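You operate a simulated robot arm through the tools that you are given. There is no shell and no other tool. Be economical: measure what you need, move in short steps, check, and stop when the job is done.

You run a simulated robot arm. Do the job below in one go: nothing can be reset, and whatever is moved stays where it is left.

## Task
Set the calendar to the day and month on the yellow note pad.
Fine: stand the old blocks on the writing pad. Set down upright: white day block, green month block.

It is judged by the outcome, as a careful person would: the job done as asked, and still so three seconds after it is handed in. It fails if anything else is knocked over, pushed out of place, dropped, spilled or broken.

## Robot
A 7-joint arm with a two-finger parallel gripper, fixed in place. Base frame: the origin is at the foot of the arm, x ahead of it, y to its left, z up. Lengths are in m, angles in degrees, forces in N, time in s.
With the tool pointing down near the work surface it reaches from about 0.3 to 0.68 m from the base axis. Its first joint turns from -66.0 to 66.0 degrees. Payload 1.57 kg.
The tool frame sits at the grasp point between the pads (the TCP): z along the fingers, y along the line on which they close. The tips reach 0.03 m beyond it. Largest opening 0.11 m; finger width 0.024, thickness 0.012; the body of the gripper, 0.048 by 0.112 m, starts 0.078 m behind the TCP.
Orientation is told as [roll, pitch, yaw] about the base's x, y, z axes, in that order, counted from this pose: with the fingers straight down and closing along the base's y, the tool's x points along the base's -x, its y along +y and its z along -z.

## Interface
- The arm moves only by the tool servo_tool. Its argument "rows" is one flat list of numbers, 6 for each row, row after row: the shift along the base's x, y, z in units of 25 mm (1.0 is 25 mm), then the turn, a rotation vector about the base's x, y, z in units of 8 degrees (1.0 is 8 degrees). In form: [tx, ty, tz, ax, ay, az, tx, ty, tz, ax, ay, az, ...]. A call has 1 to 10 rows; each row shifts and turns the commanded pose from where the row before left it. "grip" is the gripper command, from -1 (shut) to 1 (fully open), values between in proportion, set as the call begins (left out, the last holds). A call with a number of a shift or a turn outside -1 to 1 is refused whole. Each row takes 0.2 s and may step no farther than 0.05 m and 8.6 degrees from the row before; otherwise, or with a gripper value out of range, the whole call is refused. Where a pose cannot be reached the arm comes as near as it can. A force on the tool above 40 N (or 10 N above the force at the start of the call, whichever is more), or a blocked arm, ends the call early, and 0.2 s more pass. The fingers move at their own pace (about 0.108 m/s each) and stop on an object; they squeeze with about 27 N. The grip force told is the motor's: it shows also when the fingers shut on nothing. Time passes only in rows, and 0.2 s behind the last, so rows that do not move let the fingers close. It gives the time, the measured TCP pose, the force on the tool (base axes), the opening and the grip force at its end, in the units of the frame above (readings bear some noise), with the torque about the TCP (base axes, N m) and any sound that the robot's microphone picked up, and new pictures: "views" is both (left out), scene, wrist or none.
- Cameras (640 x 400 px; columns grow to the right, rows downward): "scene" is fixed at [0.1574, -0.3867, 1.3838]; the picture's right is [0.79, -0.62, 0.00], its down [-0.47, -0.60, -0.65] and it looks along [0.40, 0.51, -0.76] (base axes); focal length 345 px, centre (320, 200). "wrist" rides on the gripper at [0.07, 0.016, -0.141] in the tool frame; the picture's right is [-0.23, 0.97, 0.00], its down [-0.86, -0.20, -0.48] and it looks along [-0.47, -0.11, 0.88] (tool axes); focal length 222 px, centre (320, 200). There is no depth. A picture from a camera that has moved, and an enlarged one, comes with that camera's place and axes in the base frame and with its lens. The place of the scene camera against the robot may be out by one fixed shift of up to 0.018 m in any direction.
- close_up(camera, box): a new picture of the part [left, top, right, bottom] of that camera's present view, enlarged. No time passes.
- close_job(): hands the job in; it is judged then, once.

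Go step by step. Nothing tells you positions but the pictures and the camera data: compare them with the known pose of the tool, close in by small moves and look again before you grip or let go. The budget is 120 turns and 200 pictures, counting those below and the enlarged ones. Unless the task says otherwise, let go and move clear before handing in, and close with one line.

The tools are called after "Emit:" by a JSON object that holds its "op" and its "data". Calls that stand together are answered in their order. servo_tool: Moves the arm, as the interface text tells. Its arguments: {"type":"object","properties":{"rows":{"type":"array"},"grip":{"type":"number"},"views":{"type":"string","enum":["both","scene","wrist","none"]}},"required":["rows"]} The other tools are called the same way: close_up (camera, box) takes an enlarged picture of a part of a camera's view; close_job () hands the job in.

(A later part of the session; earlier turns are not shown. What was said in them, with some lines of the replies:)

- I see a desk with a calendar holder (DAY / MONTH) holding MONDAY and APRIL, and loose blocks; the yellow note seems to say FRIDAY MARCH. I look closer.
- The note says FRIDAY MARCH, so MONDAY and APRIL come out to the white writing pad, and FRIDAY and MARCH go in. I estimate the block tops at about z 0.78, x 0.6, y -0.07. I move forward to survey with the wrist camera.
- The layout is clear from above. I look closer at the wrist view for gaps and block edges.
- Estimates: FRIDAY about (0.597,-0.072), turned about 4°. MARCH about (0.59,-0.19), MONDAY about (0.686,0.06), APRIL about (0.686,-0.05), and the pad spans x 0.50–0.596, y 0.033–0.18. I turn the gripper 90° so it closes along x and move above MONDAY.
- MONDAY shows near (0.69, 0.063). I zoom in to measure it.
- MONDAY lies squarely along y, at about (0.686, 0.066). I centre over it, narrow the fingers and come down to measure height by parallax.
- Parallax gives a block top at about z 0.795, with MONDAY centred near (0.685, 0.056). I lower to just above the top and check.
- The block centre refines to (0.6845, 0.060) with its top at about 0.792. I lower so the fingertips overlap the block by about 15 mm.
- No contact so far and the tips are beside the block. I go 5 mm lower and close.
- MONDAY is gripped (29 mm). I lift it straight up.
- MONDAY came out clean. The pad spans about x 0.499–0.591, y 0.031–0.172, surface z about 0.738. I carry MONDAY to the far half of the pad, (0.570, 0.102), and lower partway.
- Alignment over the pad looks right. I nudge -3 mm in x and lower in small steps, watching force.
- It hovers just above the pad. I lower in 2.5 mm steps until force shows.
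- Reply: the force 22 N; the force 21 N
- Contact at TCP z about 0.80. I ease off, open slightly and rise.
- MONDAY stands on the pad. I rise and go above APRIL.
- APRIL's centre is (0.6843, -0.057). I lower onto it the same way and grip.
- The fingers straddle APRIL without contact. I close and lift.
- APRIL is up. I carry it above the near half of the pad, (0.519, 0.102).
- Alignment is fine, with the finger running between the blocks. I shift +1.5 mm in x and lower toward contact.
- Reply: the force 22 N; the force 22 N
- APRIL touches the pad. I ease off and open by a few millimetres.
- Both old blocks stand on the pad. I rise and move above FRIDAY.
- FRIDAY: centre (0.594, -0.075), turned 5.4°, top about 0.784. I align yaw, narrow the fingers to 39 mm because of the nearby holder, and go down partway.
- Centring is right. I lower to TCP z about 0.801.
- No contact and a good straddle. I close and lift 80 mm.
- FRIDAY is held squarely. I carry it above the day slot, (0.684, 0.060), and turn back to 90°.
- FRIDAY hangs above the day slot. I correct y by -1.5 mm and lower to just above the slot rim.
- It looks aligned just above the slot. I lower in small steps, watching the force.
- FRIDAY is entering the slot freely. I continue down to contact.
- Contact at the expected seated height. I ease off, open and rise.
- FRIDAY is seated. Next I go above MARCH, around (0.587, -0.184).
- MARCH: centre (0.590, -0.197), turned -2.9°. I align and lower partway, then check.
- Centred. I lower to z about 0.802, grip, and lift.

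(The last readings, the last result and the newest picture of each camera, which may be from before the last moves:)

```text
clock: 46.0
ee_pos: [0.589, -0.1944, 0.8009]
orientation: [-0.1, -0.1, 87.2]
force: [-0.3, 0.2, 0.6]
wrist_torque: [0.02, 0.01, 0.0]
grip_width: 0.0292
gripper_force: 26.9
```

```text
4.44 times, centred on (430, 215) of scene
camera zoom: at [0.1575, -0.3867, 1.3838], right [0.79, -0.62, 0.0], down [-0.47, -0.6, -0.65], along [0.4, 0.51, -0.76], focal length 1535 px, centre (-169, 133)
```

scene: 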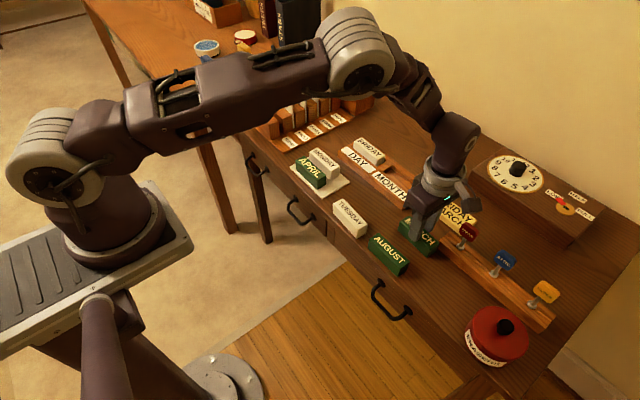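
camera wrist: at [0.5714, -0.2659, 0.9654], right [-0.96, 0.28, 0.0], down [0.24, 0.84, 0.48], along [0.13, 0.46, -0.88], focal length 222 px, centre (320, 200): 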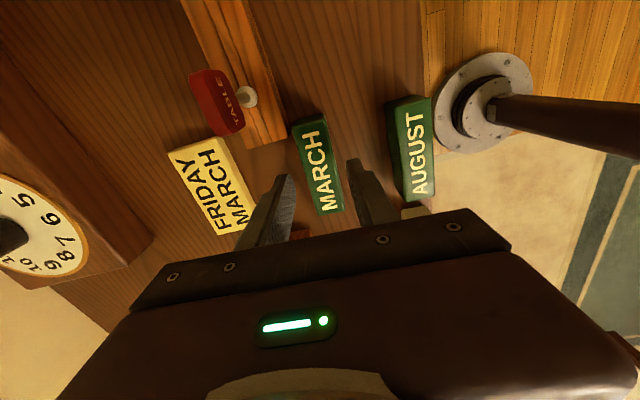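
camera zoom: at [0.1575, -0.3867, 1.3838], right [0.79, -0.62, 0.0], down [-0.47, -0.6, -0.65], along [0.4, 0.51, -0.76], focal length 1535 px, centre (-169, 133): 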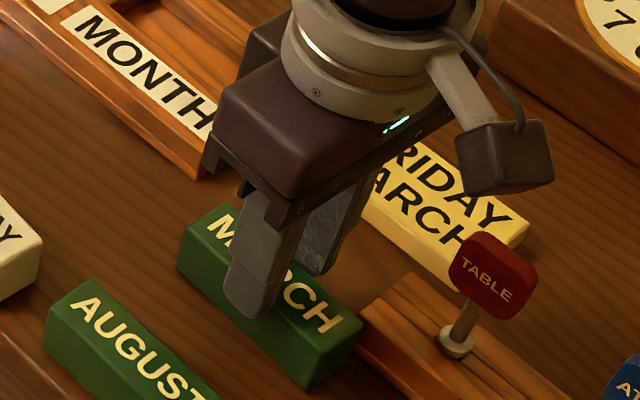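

MARCH is gripped. I lift and carry it to above the month slot, turning back square.

Emit:
{"op": "servo_tool", "data": {"rows": [0, 0, 0.4, 0, 0, 0, 0, 0, 1, 0, 0, 0, 0, 0, 1, 0, 0, 0, 0, 0, 0.8, 0, 0, 0], "views": "none"}}

Emit:
{"op": "servo_tool", "data": {"rows": [0.633, 0.915, 0, 0, 0, 0.0594, 0.633, 0.915, 0, 0, 0, 0.0594, 0.633, 0.915, 0, 0, 0, 0.0594, 0.633, 0.915, 0, 0, 0, 0.0594, 0.633, 0.915, 0, 0, 0, 0.0594, 0.633, 0.915, 0, 0, 0, 0.0594, 0, 0, 0, 0, 0, 0, 0, 0, 0, 0, 0, 0]}}

Emit:
{"op": "close_up", "data": {"camera": "wrist", "box": [240, 80, 400, 240]}}

Emit:
{"op": "close_up", "data": {"camera": "scene", "box": [350, 120, 450, 210]}}

```text
clock: 47.0
ee_pos: [0.5894, -0.1959, 0.8804]
orientation: [0.1, -0.1, 87.2]
force: [0.1, -0.1, -1.2]
wrist_torque: [-0.02, 0.01, 0.01]
grip_width: 0.0291
gripper_force: 27.5
```

```text
clock: 48.8
ee_pos: [0.6823, -0.0547, 0.8828]
orientation: [0.0, 0.1, 90.0]
force: [-0.6, -0.2, -0.6]
wrist_torque: [-0.01, -0.01, 0.05]
grip_width: 0.0291
gripper_force: 26.9
camera wrist: at [0.6669, -0.1255, 1.023], right [-0.97, 0.23, 0.0], down [0.2, 0.86, 0.48], along [0.11, 0.47, -0.88], focal length 222 px, centre (320, 200)
```

scene: 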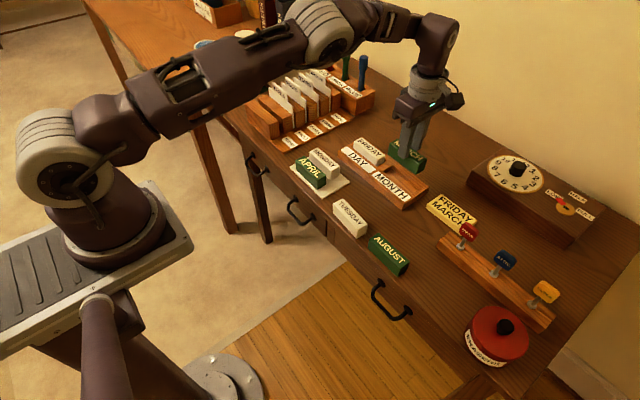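
wrist: 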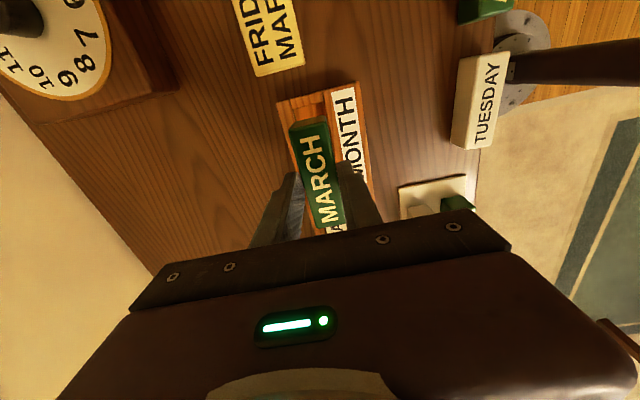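

```text
2.50 times, centred on (320, 160) of wrist
camera zoom: at [0.6669, -0.1255, 1.023], right [-0.97, 0.23, 0.0], down [0.2, 0.86, 0.48], along [0.11, 0.47, -0.88], focal length 555 px, centre (320, 300)
```

zoom: 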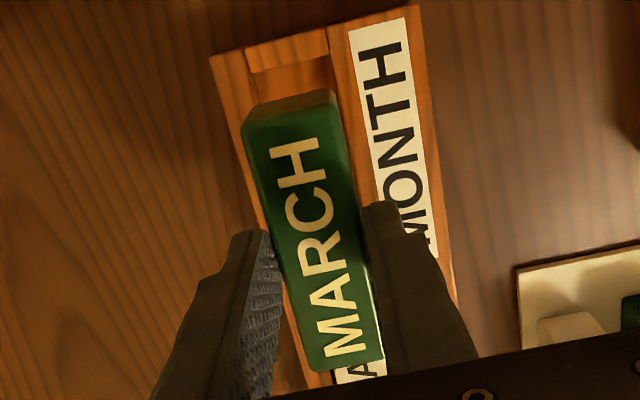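

```text
4.44 times, centred on (400, 165) of scene
camera zoom: at [0.1575, -0.3867, 1.3838], right [0.79, -0.62, 0.0], down [-0.47, -0.6, -0.65], along [0.4, 0.51, -0.76], focal length 1535 px, centre (-36, 356)
```

zoom: 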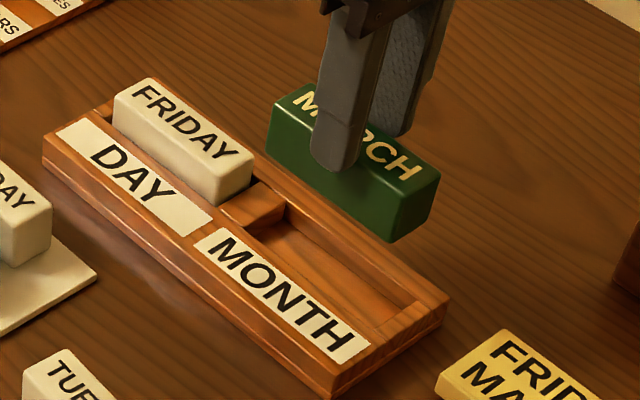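

The offsets look right; I shift +1 mm in x and lower to just above the rim.

Emit:
{"op": "servo_tool", "data": {"rows": [0.05, 0, -0.7, 0, 0, 0, 0, 0, -0.7, 0, 0, 0, 0, 0, -0.5, 0, 0, 0, 0, 0, 0, 0, 0, 0]}}

Emit:
{"op": "close_up", "data": {"camera": "scene", "box": [360, 130, 440, 200]}}

Emit:
{"op": "close_up", "data": {"camera": "wrist", "box": [240, 80, 400, 240]}}

```text
clock: 49.8
ee_pos: [0.6839, -0.0572, 0.8329]
orientation: [0.0, 0.0, 90.0]
force: [-0.2, -0.7, -0.1]
wrist_torque: [0.02, -0.02, 0.0]
grip_width: 0.0292
gripper_force: 27.3
camera wrist: at [0.6682, -0.1265, 0.9745], right [-0.97, 0.23, 0.0], down [0.2, 0.86, 0.48], along [0.11, 0.47, -0.88], focal length 222 px, centre (320, 200)
```

scene: 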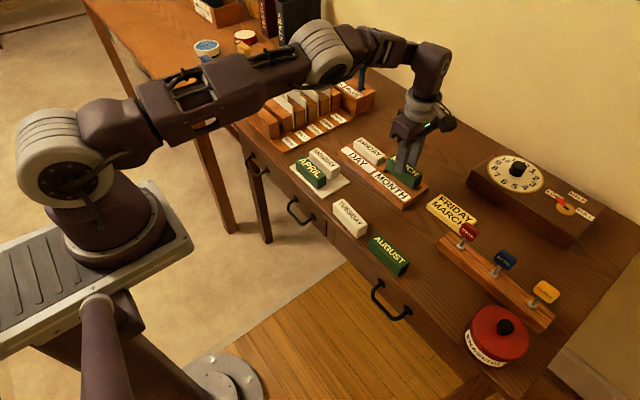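
wrist: 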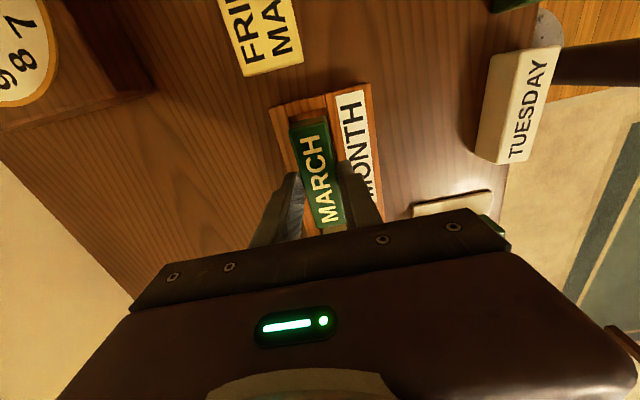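

```text
5.71 times, centred on (400, 165) of scene
camera zoom: at [0.1575, -0.3867, 1.3838], right [0.79, -0.62, 0.0], down [-0.47, -0.6, -0.65], along [0.4, 0.51, -0.76], focal length 1974 px, centre (-137, 400)
```

zoom: 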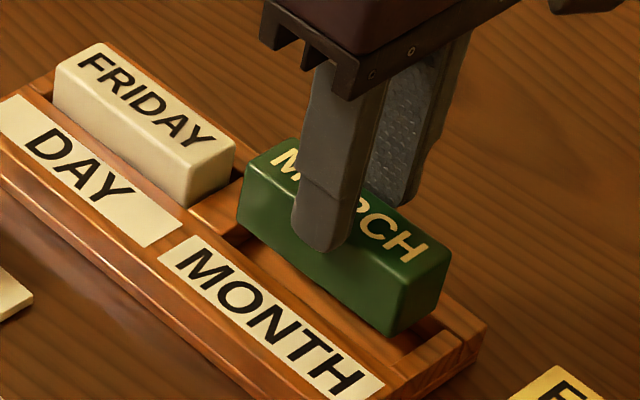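

```text
2.50 times, centred on (320, 160) of wrist
camera zoom: at [0.6682, -0.1265, 0.9745], right [-0.97, 0.23, 0.0], down [0.2, 0.86, 0.48], along [0.11, 0.47, -0.88], focal length 555 px, centre (320, 300)
```

zoom: 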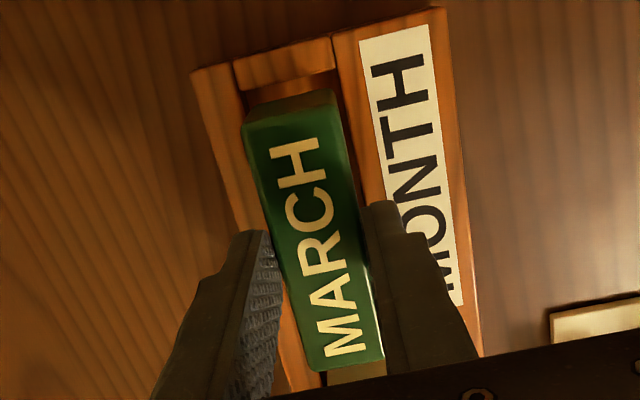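

Aligned over the slot. I lower in small steps with force checks.

Emit:
{"op": "servo_tool", "data": {"rows": [0, 0.03, -0.2, 0, 0, 0, 0, 0, -0.15, 0, 0, 0, 0, 0, 0, 0, 0, 0], "views": "none"}}

Emit:
{"op": "servo_tool", "data": {"rows": [0, 0, -0.15, 0, 0, 0, 0, 0, -0.1, 0, 0, 0], "views": "none"}}

Emit:
{"op": "close_up", "data": {"camera": "scene", "box": [360, 130, 440, 200]}}

```text
clock: 50.6
ee_pos: [0.684, -0.0556, 0.8236]
orientation: [0.1, 0.0, 90.0]
force: [-0.5, -0.5, -0.6]
wrist_torque: [-0.03, 0.01, -0.01]
grip_width: 0.0293
gripper_force: 27.2
```

```text
clock: 51.2
ee_pos: [0.6848, -0.0562, 0.817]
orientation: [0.0, 0.0, 90.2]
force: [0.3, 0.4, -0.4]
wrist_torque: [-0.01, -0.01, -0.02]
grip_width: 0.0289
gripper_force: 27.1
```

```text
5.71 times, centred on (400, 165) of scene
camera zoom: at [0.1575, -0.3867, 1.3838], right [0.79, -0.62, 0.0], down [-0.47, -0.6, -0.65], along [0.4, 0.51, -0.76], focal length 1974 px, centre (-137, 400)
```

zoom: 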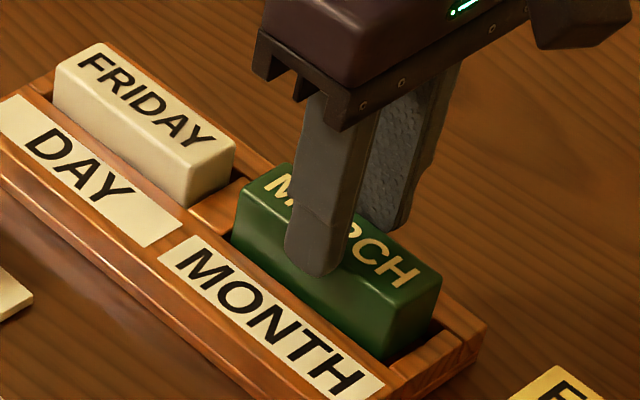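

MARCH is sliding into the slot freely. I continue to contact.

Emit:
{"op": "servo_tool", "data": {"rows": [0, 0, -0.1, 0, 0, 0, 0, 0, -0.1, 0, 0, 0], "views": "none"}}

Emit:
{"op": "servo_tool", "data": {"rows": [0, 0, -0.08, 0, 0, 0], "views": "none"}}

Emit:
{"op": "servo_tool", "data": {"rows": [0, 0, -0.06, 0, 0, 0], "views": "none"}}

Emit:
{"op": "close_up", "data": {"camera": "scene", "box": [360, 130, 440, 200]}}

```text
clock: 51.8
ee_pos: [0.6846, -0.0572, 0.8122]
orientation: [-0.2, 0.0, 90.1]
force: [0.5, -0.4, -0.9]
wrist_torque: [0.01, 0.02, 0.0]
grip_width: 0.029
gripper_force: 27.6
```

```text
clock: 52.2
ee_pos: [0.685, -0.0553, 0.8097]
orientation: [0.0, 0.0, 90.0]
force: [0.2, 1.2, -1.6]
wrist_torque: [0.01, -0.01, -0.03]
grip_width: 0.029
gripper_force: 26.9
```

```text
clock: 52.6
ee_pos: [0.6847, -0.0555, 0.8093]
orientation: [0.0, 0.0, 90.0]
force: [-0.1, -0.3, -0.8]
wrist_torque: [-0.01, 0.0, -0.01]
grip_width: 0.029
gripper_force: 26.6
```

```text
5.71 times, centred on (400, 165) of scene
camera zoom: at [0.1575, -0.3867, 1.3838], right [0.79, -0.62, 0.0], down [-0.47, -0.6, -0.65], along [0.4, 0.51, -0.76], focal length 1974 px, centre (-137, 400)
```

zoom: 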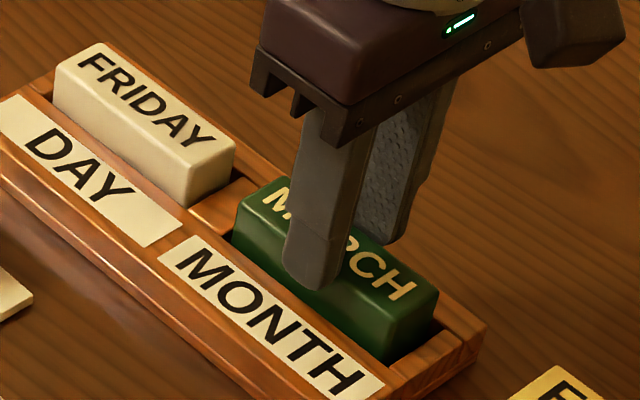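

Emit:
{"op": "servo_tool", "data": {"rows": [0, 0, -0.06, 0, 0, 0], "views": "none"}}

Emit:
{"op": "servo_tool", "data": {"rows": [0, 0, -0.05, 0, 0, 0], "views": "none"}}

```text
clock: 53.0
ee_pos: [0.6852, -0.0574, 0.8082]
orientation: [0.1, 0.1, 90.0]
force: [-1.3, 1.3, 1.7]
wrist_torque: [0.05, 0.11, 0.0]
grip_width: 0.0294
gripper_force: 26.8
```

```text
clock: 53.4
ee_pos: [0.6852, -0.057, 0.8087]
orientation: [-0.1, 0.0, 90.0]
force: [-3.8, 5.1, 17.2]
wrist_torque: [0.18, 0.23, 0.01]
grip_width: 0.029
gripper_force: 26.7
```

MARCH has touched the slot floor. I ease off, release and rise clear.

Emit:
{"op": "servo_tool", "data": {"rows": [0, 0, 0.04, 0, 0, 0], "views": "none"}}

Emit:
{"op": "servo_tool", "data": {"rows": [0, 0, 0, 0, 0, 0, 0, 0, 0, 0, 0, 0], "grip": -0.2, "views": "none"}}

Emit:
{"op": "servo_tool", "data": {"rows": [0, 0, 1, 0, 0, 0, 0, 0, 1, 0, 0, 0, 0, 0, 1, 0, 0, 0, 0, 0, 1, 0, 0, 0, 0, 0, 1, 0, 0, 0, 0, 0, 0, 0, 0, 0]}}

Emit:
{"op": "close_up", "data": {"camera": "scene", "box": [280, 110, 440, 220]}}

Emit:
{"op": "close_up", "data": {"camera": "wrist", "box": [220, 40, 460, 220]}}

```text
clock: 53.8
ee_pos: [0.6859, -0.0572, 0.809]
orientation: [-0.2, 0.1, 90.0]
force: [2.1, 3.0, 7.7]
wrist_torque: [0.13, -0.2, -0.01]
grip_width: 0.0291
gripper_force: 27.5
```

```text
clock: 54.4
ee_pos: [0.6842, -0.055, 0.808]
orientation: [-0.1, -0.1, 90.0]
force: [-0.2, 0.5, -0.2]
wrist_torque: [0.02, 0.02, 0.01]
grip_width: 0.0438
gripper_force: 0.0
```

```text
clock: 55.8
ee_pos: [0.6852, -0.0569, 0.9333]
orientation: [0.0, 0.0, 90.0]
force: [0.2, 0.9, -0.4]
wrist_torque: [0.0, 0.0, -0.04]
grip_width: 0.044
gripper_force: 0.1
camera wrist: at [0.669, -0.127, 1.0745], right [-0.97, 0.23, 0.0], down [0.2, 0.86, 0.48], along [0.11, 0.47, -0.88], focal length 222 px, centre (320, 200)
```

scene: 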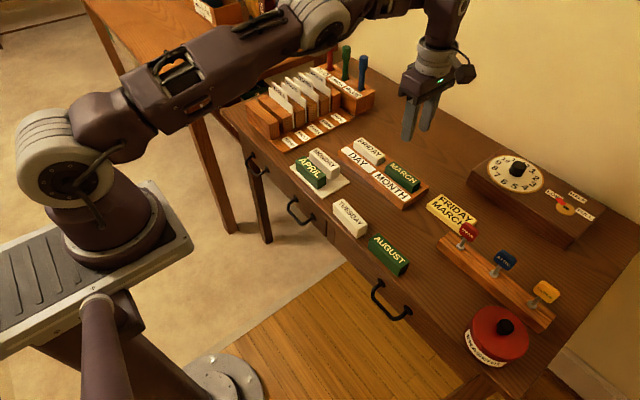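
wrist: 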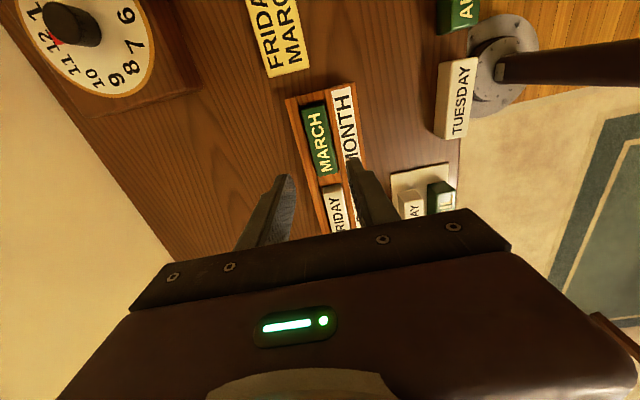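

```text
3.64 times, centred on (360, 165) of scene
camera zoom: at [0.1574, -0.3867, 1.3838], right [0.79, -0.62, 0.0], down [-0.47, -0.6, -0.65], along [0.4, 0.51, -0.76], focal length 1256 px, centre (174, 327)
```

zoom: 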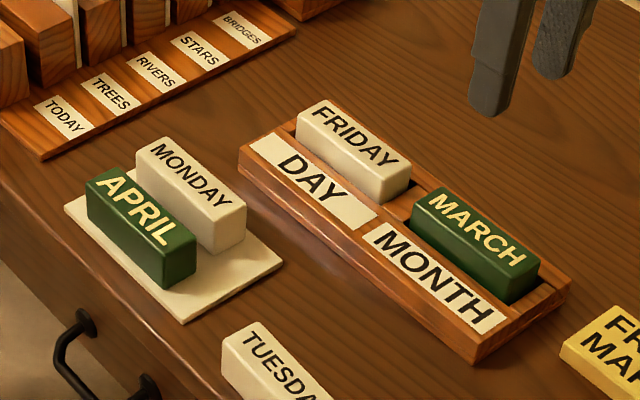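

```text
2.22 times, centred on (340, 130) of wrist
camera zoom: at [0.669, -0.127, 1.0745], right [-0.97, 0.23, 0.0], down [0.2, 0.86, 0.48], along [0.11, 0.47, -0.88], focal length 494 px, centre (276, 356)
```

zoom: 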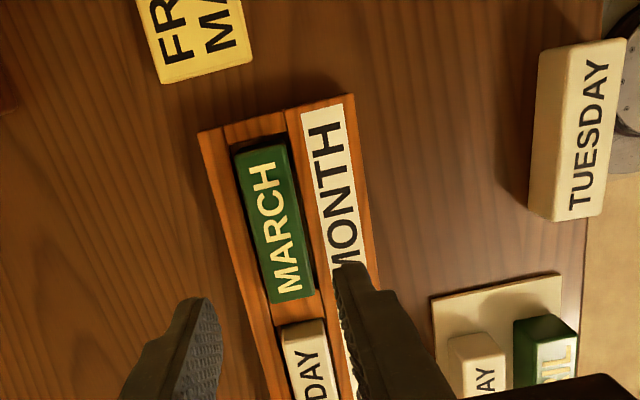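

FRIDAY and MARCH are seated upright in the holder, MONDAY and APRIL stand on the writing pad, and the arm is clear. I hand the job in.

Emit:
{"op": "close_job", "data": {}}

```text
The job is handed in.
```

The calendar now reads FRIDAY MARCH, as on the yellow note pad, and the old blocks, MONDAY and APRIL, stand on the writing pad.
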